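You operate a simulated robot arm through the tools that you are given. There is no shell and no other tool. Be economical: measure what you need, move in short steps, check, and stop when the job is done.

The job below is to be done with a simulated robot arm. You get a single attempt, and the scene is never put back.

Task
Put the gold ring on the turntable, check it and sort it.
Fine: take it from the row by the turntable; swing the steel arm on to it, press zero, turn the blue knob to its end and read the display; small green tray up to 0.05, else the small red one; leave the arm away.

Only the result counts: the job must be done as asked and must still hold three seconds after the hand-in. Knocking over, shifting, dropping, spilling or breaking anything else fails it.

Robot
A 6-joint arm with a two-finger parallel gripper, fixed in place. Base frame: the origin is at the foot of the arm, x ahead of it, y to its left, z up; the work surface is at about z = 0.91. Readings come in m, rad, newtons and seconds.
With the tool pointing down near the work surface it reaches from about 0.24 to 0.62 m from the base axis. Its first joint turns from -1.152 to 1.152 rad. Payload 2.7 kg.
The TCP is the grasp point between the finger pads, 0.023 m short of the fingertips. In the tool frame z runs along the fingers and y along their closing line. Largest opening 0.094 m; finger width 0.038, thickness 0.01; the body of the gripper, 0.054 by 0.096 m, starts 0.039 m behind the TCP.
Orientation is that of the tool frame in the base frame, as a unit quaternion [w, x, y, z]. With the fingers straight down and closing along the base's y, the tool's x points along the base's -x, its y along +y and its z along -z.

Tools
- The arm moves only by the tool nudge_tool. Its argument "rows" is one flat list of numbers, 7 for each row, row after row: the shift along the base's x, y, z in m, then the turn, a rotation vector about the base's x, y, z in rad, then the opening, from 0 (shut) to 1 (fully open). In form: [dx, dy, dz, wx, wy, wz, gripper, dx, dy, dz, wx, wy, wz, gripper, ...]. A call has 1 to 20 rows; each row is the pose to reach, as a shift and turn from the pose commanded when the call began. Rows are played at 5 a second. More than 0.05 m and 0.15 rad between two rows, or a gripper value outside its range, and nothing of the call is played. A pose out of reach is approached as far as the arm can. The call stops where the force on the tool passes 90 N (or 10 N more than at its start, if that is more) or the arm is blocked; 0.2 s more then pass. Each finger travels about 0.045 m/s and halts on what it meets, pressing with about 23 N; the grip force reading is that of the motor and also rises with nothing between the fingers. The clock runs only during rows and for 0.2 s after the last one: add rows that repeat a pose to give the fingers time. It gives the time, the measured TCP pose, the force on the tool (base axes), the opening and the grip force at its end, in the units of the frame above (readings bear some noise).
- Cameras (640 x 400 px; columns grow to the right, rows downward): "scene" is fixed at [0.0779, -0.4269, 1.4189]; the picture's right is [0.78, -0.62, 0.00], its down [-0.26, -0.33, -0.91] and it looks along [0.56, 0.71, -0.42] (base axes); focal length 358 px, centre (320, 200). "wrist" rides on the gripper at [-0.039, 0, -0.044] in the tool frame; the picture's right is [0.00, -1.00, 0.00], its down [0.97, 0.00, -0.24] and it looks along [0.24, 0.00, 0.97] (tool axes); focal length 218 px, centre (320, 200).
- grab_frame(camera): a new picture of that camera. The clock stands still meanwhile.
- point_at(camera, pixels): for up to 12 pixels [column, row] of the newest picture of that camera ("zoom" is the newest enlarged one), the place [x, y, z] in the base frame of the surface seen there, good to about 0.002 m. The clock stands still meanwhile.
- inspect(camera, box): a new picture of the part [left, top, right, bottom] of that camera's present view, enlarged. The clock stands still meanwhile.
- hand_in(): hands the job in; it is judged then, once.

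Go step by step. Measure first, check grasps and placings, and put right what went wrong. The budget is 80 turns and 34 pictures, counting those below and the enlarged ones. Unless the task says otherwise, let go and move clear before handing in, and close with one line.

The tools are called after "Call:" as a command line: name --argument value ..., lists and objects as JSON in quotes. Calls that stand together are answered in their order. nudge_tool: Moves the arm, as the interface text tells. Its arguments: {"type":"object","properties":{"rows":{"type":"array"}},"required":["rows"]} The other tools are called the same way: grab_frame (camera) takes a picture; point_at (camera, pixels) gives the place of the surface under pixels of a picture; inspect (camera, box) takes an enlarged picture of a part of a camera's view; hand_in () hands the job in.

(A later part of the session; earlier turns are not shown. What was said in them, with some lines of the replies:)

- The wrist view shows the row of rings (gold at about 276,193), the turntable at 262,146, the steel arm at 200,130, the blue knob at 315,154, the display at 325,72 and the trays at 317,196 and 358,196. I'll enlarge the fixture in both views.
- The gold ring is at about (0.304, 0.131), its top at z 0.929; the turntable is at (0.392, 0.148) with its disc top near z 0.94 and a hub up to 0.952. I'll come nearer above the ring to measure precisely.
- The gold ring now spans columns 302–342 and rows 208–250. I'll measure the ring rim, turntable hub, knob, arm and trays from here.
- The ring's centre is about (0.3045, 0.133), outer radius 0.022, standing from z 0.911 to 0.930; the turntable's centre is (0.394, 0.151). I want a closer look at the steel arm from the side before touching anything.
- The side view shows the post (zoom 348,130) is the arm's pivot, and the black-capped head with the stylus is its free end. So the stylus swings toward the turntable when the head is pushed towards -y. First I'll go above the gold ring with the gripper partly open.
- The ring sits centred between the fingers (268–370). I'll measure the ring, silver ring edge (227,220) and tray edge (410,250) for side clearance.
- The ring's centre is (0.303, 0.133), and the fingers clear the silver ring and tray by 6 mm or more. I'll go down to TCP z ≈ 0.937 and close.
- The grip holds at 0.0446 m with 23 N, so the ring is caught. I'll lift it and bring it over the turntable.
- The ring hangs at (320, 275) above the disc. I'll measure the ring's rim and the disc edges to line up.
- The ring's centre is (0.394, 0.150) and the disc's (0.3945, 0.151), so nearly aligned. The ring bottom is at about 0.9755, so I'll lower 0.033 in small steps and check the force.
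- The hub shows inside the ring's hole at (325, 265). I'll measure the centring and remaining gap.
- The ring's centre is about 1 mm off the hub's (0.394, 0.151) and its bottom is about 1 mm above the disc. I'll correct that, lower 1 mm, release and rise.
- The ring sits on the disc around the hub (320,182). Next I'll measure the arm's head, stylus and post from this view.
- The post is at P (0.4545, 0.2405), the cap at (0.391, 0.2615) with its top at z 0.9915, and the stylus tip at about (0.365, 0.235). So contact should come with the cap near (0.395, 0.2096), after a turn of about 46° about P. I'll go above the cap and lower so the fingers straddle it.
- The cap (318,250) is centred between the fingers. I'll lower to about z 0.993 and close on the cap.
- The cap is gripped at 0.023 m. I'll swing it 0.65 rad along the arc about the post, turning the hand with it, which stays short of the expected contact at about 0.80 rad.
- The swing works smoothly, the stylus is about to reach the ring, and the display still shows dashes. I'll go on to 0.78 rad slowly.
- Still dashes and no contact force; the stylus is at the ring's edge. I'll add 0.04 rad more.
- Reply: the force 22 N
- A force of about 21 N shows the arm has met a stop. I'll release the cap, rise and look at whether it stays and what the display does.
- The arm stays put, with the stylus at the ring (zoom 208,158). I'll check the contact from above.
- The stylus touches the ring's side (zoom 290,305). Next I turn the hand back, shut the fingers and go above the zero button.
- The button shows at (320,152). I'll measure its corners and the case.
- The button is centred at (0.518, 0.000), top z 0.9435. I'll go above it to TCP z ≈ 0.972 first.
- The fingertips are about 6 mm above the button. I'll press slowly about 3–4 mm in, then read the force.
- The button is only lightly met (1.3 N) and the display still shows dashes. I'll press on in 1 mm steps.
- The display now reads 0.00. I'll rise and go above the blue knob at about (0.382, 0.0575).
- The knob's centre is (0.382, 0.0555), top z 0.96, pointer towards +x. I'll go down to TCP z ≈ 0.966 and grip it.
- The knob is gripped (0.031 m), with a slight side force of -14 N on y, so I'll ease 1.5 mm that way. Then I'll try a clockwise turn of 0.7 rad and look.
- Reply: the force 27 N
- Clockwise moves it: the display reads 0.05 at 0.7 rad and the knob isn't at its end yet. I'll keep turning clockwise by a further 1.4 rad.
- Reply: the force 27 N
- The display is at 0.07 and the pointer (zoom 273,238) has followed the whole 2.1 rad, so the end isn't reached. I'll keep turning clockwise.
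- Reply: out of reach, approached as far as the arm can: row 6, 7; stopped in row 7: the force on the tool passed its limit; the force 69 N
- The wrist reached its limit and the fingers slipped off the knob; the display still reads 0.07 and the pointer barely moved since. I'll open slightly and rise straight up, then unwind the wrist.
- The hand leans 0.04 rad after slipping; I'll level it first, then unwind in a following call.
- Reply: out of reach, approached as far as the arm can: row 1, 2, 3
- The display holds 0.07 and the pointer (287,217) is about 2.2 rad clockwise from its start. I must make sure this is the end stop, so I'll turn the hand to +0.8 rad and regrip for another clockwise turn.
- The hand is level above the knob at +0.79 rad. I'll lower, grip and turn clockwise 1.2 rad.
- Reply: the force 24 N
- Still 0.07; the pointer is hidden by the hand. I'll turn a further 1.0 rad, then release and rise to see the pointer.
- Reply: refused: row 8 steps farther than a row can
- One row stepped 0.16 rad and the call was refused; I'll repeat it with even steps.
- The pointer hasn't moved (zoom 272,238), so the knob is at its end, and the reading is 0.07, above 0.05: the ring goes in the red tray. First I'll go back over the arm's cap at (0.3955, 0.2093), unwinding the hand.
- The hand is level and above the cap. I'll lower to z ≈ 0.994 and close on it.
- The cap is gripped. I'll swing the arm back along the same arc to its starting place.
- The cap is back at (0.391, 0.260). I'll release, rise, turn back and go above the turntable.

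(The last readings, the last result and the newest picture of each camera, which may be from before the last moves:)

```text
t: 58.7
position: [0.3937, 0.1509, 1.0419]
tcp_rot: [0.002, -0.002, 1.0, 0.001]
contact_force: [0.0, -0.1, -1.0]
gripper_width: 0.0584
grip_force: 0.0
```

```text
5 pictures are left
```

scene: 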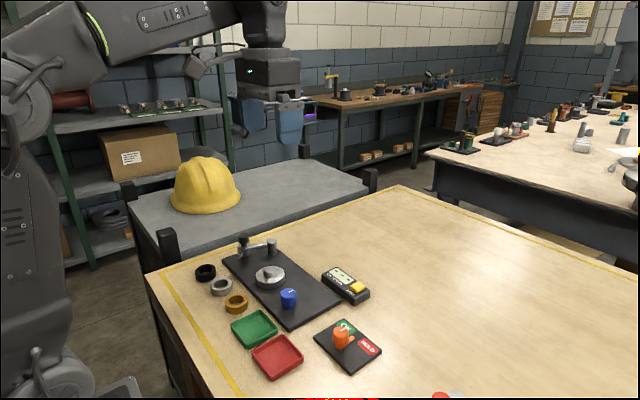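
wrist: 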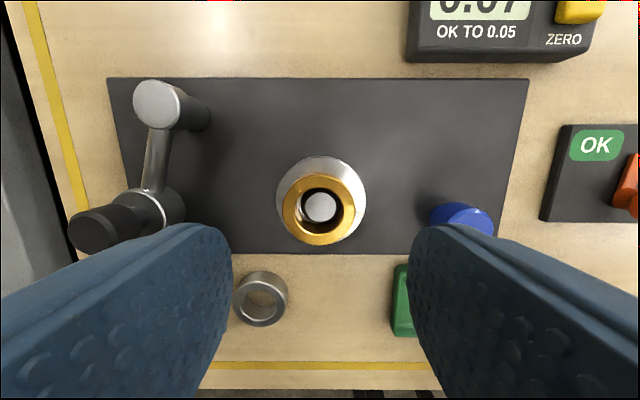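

The arm is away again (head at 100,225), and the ring is on the disc at (323,208), centred between the fingers. I'll measure it, then lower and grip.

Call:
point_at --camera "wrist" --pixels '[[323, 178], [323, 242], [285, 208], [360, 208]]'

Call:
nudge_tool --rows '[0, 0, -0.02, 0, 0, 0, 0.62, 0, 0, -0.04, 0, 0, 0, 0.62, 0, 0, -0.04, 0, 0, 0, 0.62]'

```text
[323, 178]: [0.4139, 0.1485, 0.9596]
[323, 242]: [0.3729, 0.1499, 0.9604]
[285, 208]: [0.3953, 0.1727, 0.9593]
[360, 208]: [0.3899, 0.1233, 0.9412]
```

```text
t: 59.5
position: [0.3946, 0.1494, 1.0029]
tcp_rot: [0.001, -0.001, 1.0, 0.001]
contact_force: [0.1, -1.0, -0.7]
gripper_width: 0.0582
grip_force: 0.1
```

The ring's centre is (0.394, 0.150), directly below. I'll lower to z ≈ 0.970 and close, then lift.

Call:
nudge_tool --rows '[-0.0005, 0.0005, -0.015, 0, 0, 0, 0.62, -0.0005, 0.0005, -0.028, 0, 0, 0, 0.62, -0.0005, 0.0005, -0.033, 0, 0, 0, 0.62, -0.0005, 0.0005, -0.033, 0, 0, 0, 0.62, -0.0005, 0.0005, -0.033, 0, 0, 0, 0.4, -0.0005, 0.0005, -0.033, 0, 0, 0, 0.4, -0.0005, 0.0005, -0.033, 0, 0, 0, 0.4]'

```text
t: 61.1
position: [0.3935, 0.151, 0.9702]
tcp_rot: [-0.001, -0.001, 1.0, 0.0]
contact_force: [0.0, -0.6, -0.4]
gripper_width: 0.045
grip_force: 22.8
```

The ring is held, but with ring plus fingers at 0.065 m the hand can't go down inside the tray (about 0.063 m outside). I'll regrip 6 mm higher so the ring's bottom sticks out below the fingertips, then lift.

Call:
nudge_tool --rows '[0, 0, 0, 0, 0, 0, 0.52, 0, 0, 0, 0, 0, 0, 0.52, 0, 0, 0.006, 0, 0, 0, 0.52, 0, 0, 0.006, 0, 0, 0, 0.52, 0, 0, 0.006, 0, 0, 0, 0.4, 0, 0, 0.006, 0, 0, 0, 0.4, 0, 0, 0.006, 0, 0, 0, 0.4, 0, 0, 0.03, 0, 0, 0, 0.4, 0, 0, 0.065, 0, 0, 0, 0.4, 0, 0, 0.08, 0, 0, 0, 0.4]'

```text
t: 63.3
position: [0.3942, 0.1507, 1.0509]
tcp_rot: [0.0, -0.002, 1.0, 0.001]
contact_force: [-0.5, -0.6, -1.8]
gripper_width: 0.0449
grip_force: 22.9
```

The ring is lifted (width 0.045). I'll carry it over the red tray, well above everything, and look.

Call:
nudge_tool --rows '[-0.016, -0.03, 0, 0, 0, 0, 0.4, -0.032, -0.06, 0, 0, 0, 0, 0.4, -0.048, -0.09, 0, 0, 0, 0, 0.4, -0.064, -0.12, 0, 0, 0, 0, 0.4, -0.08, -0.15, 0, 0, 0, 0, 0.4, -0.096, -0.182, 0, 0, 0, 0, 0.4, -0.096, -0.182, 0, 0, 0, 0, 0.4]'

Call:
grab_frame --camera "wrist"

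```text
t: 64.9
position: [0.298, -0.0322, 1.0526]
tcp_rot: [0.001, -0.002, 1.0, 0.001]
contact_force: [-0.4, 0.1, -0.9]
gripper_width: 0.0449
grip_force: 23.1
```

```text
4 pictures are left
```

wrist: 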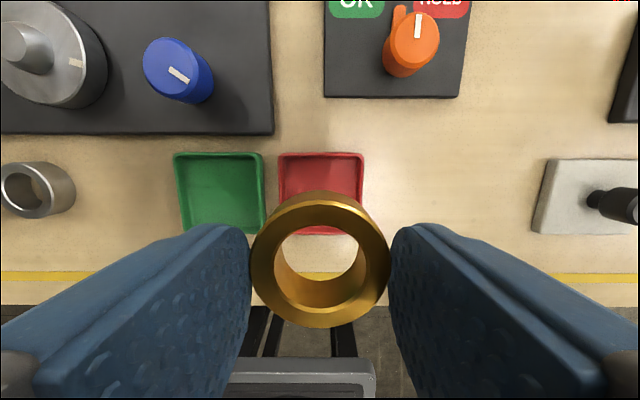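

Call:
point_at --camera "wrist" --pixels '[[281, 180], [361, 180], [320, 155], [285, 175], [357, 175], [284, 232], [340, 175], [253, 265], [387, 265], [320, 322], [320, 160], [320, 196]]'

```text
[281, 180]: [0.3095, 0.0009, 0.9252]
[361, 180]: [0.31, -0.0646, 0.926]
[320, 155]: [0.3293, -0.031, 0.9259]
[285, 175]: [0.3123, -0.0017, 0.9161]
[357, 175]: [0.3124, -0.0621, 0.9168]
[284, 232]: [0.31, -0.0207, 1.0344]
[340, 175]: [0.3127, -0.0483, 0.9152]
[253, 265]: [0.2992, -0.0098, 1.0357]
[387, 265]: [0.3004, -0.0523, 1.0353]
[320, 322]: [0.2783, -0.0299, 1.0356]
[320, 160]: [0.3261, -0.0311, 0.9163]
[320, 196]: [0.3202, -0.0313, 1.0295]
```

The tray's centre is (0.2975, -0.032), floor at 0.916 and rim at 0.926; the ring's bottom is at 1.0165. I'll lower 0.098, which leaves about 2 mm to the floor and the fingertips 4–5 mm above the rim.

Call:
nudge_tool --rows '[-0.001, -0.001, -0.035, 0, 0, 0, 0.4, -0.001, -0.001, -0.07, 0, 0, 0, 0.4, -0.001, -0.001, -0.09, 0, 0, 0, 0.4, -0.001, -0.001, -0.0985, 0, 0, 0, 0.4, -0.001, -0.001, -0.0985, 0, 0, 0, 0.4]'

Call:
inspect --camera "scene" --box '[200, 290, 344, 380]'

```text
t: 66.1
position: [0.2986, -0.0314, 0.9509]
tcp_rot: [0.001, -0.001, 1.0, 0.0]
contact_force: [0.0, -0.1, -1.2]
gripper_width: 0.0447
grip_force: 23.3
```

```text
4.44 times, centred on (272, 335) of scene
```

zoom: 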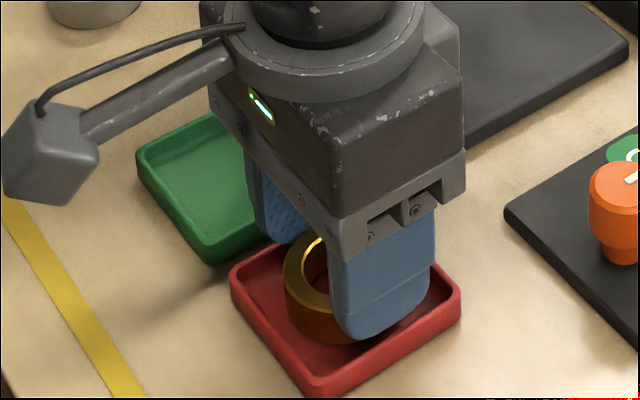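

The ring is inside the red tray near its floor, with the fingertips just above the rim. I'll open and rise.

Call:
nudge_tool --rows '[0, 0, 0.0005, 0, 0, 0, 0.46, 0, 0, 0.001, 0, 0, 0, 0.54, 0, 0, 0.001, 0, 0, 0, 0.56, 0, 0, 0.02, 0, 0, 0, 0.56, 0, 0, 0.06, 0, 0, 0, 0.56, 0, 0, 0.1, 0, 0, 0, 0.56, 0, 0, 0.15, 0, 0, 0, 0.56, 0.02, 0.04, 0.19, 0, 0, 0, 0.56, 0.04, 0.07, 0.22, 0, 0, 0, 0.56, 0.04, 0.07, 0.22, 0, 0, 0, 0.56]'

Call:
grab_frame --camera "wrist"

```text
refused: row 8 steps farther than a row can; nothing moved
```

```text
2 pictures are left
```

wrist: 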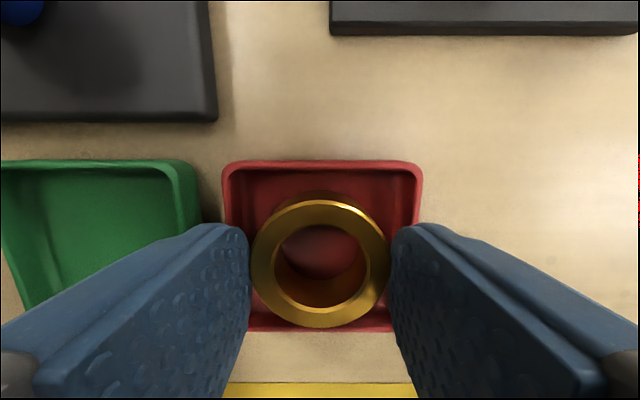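

The call was refused for a long step, and nothing moved; the ring is over the tray's middle (320,262). I'll repeat the release with shorter steps.

Call:
nudge_tool --rows '[0, 0, 0.0005, 0, 0, 0, 0.46, 0, 0, 0.001, 0, 0, 0, 0.54, 0, 0, 0.001, 0, 0, 0, 0.56, 0, 0, 0.02, 0, 0, 0, 0.56, 0, 0, 0.06, 0, 0, 0, 0.56, 0, 0, 0.1, 0, 0, 0, 0.56, 0, 0, 0.14, 0, 0, 0, 0.56, 0.01, 0.02, 0.17, 0, 0, 0, 0.56, 0.02, 0.04, 0.2, 0, 0, 0, 0.56, 0.03, 0.06, 0.23, 0, 0, 0, 0.56, 0.03, 0.06, 0.23, 0, 0, 0, 0.56]'

Call:
grab_frame --camera "wrist"

```text
t: 68.5
position: [0.3276, 0.0288, 1.1823]
tcp_rot: [0.001, -0.001, 1.0, 0.001]
contact_force: [0.1, 0.3, 0.0]
gripper_width: 0.0527
grip_force: 0.2
```

```text
1 pictures are left
```

wrist: 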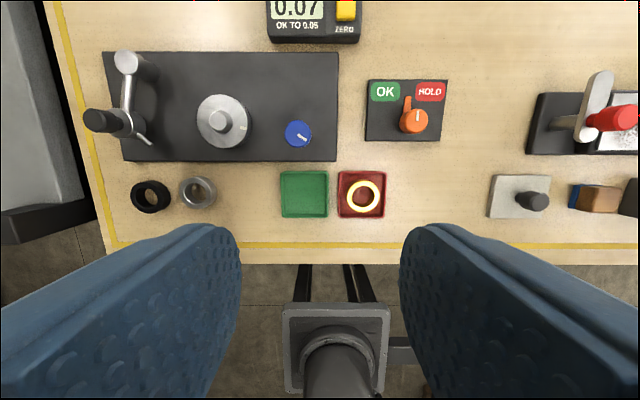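

The gold ring lies in the red tray (362,196), the steel arm is back away from the turntable, the other rings are untouched and the hand is clear. I'll hand in.

Call:
hand_in

```text
The job is handed in.
```

The gold ring read 0.07 with the blue knob at its end, over the 0.05 limit, so I put it in the small red tray and left the steel arm swung away.
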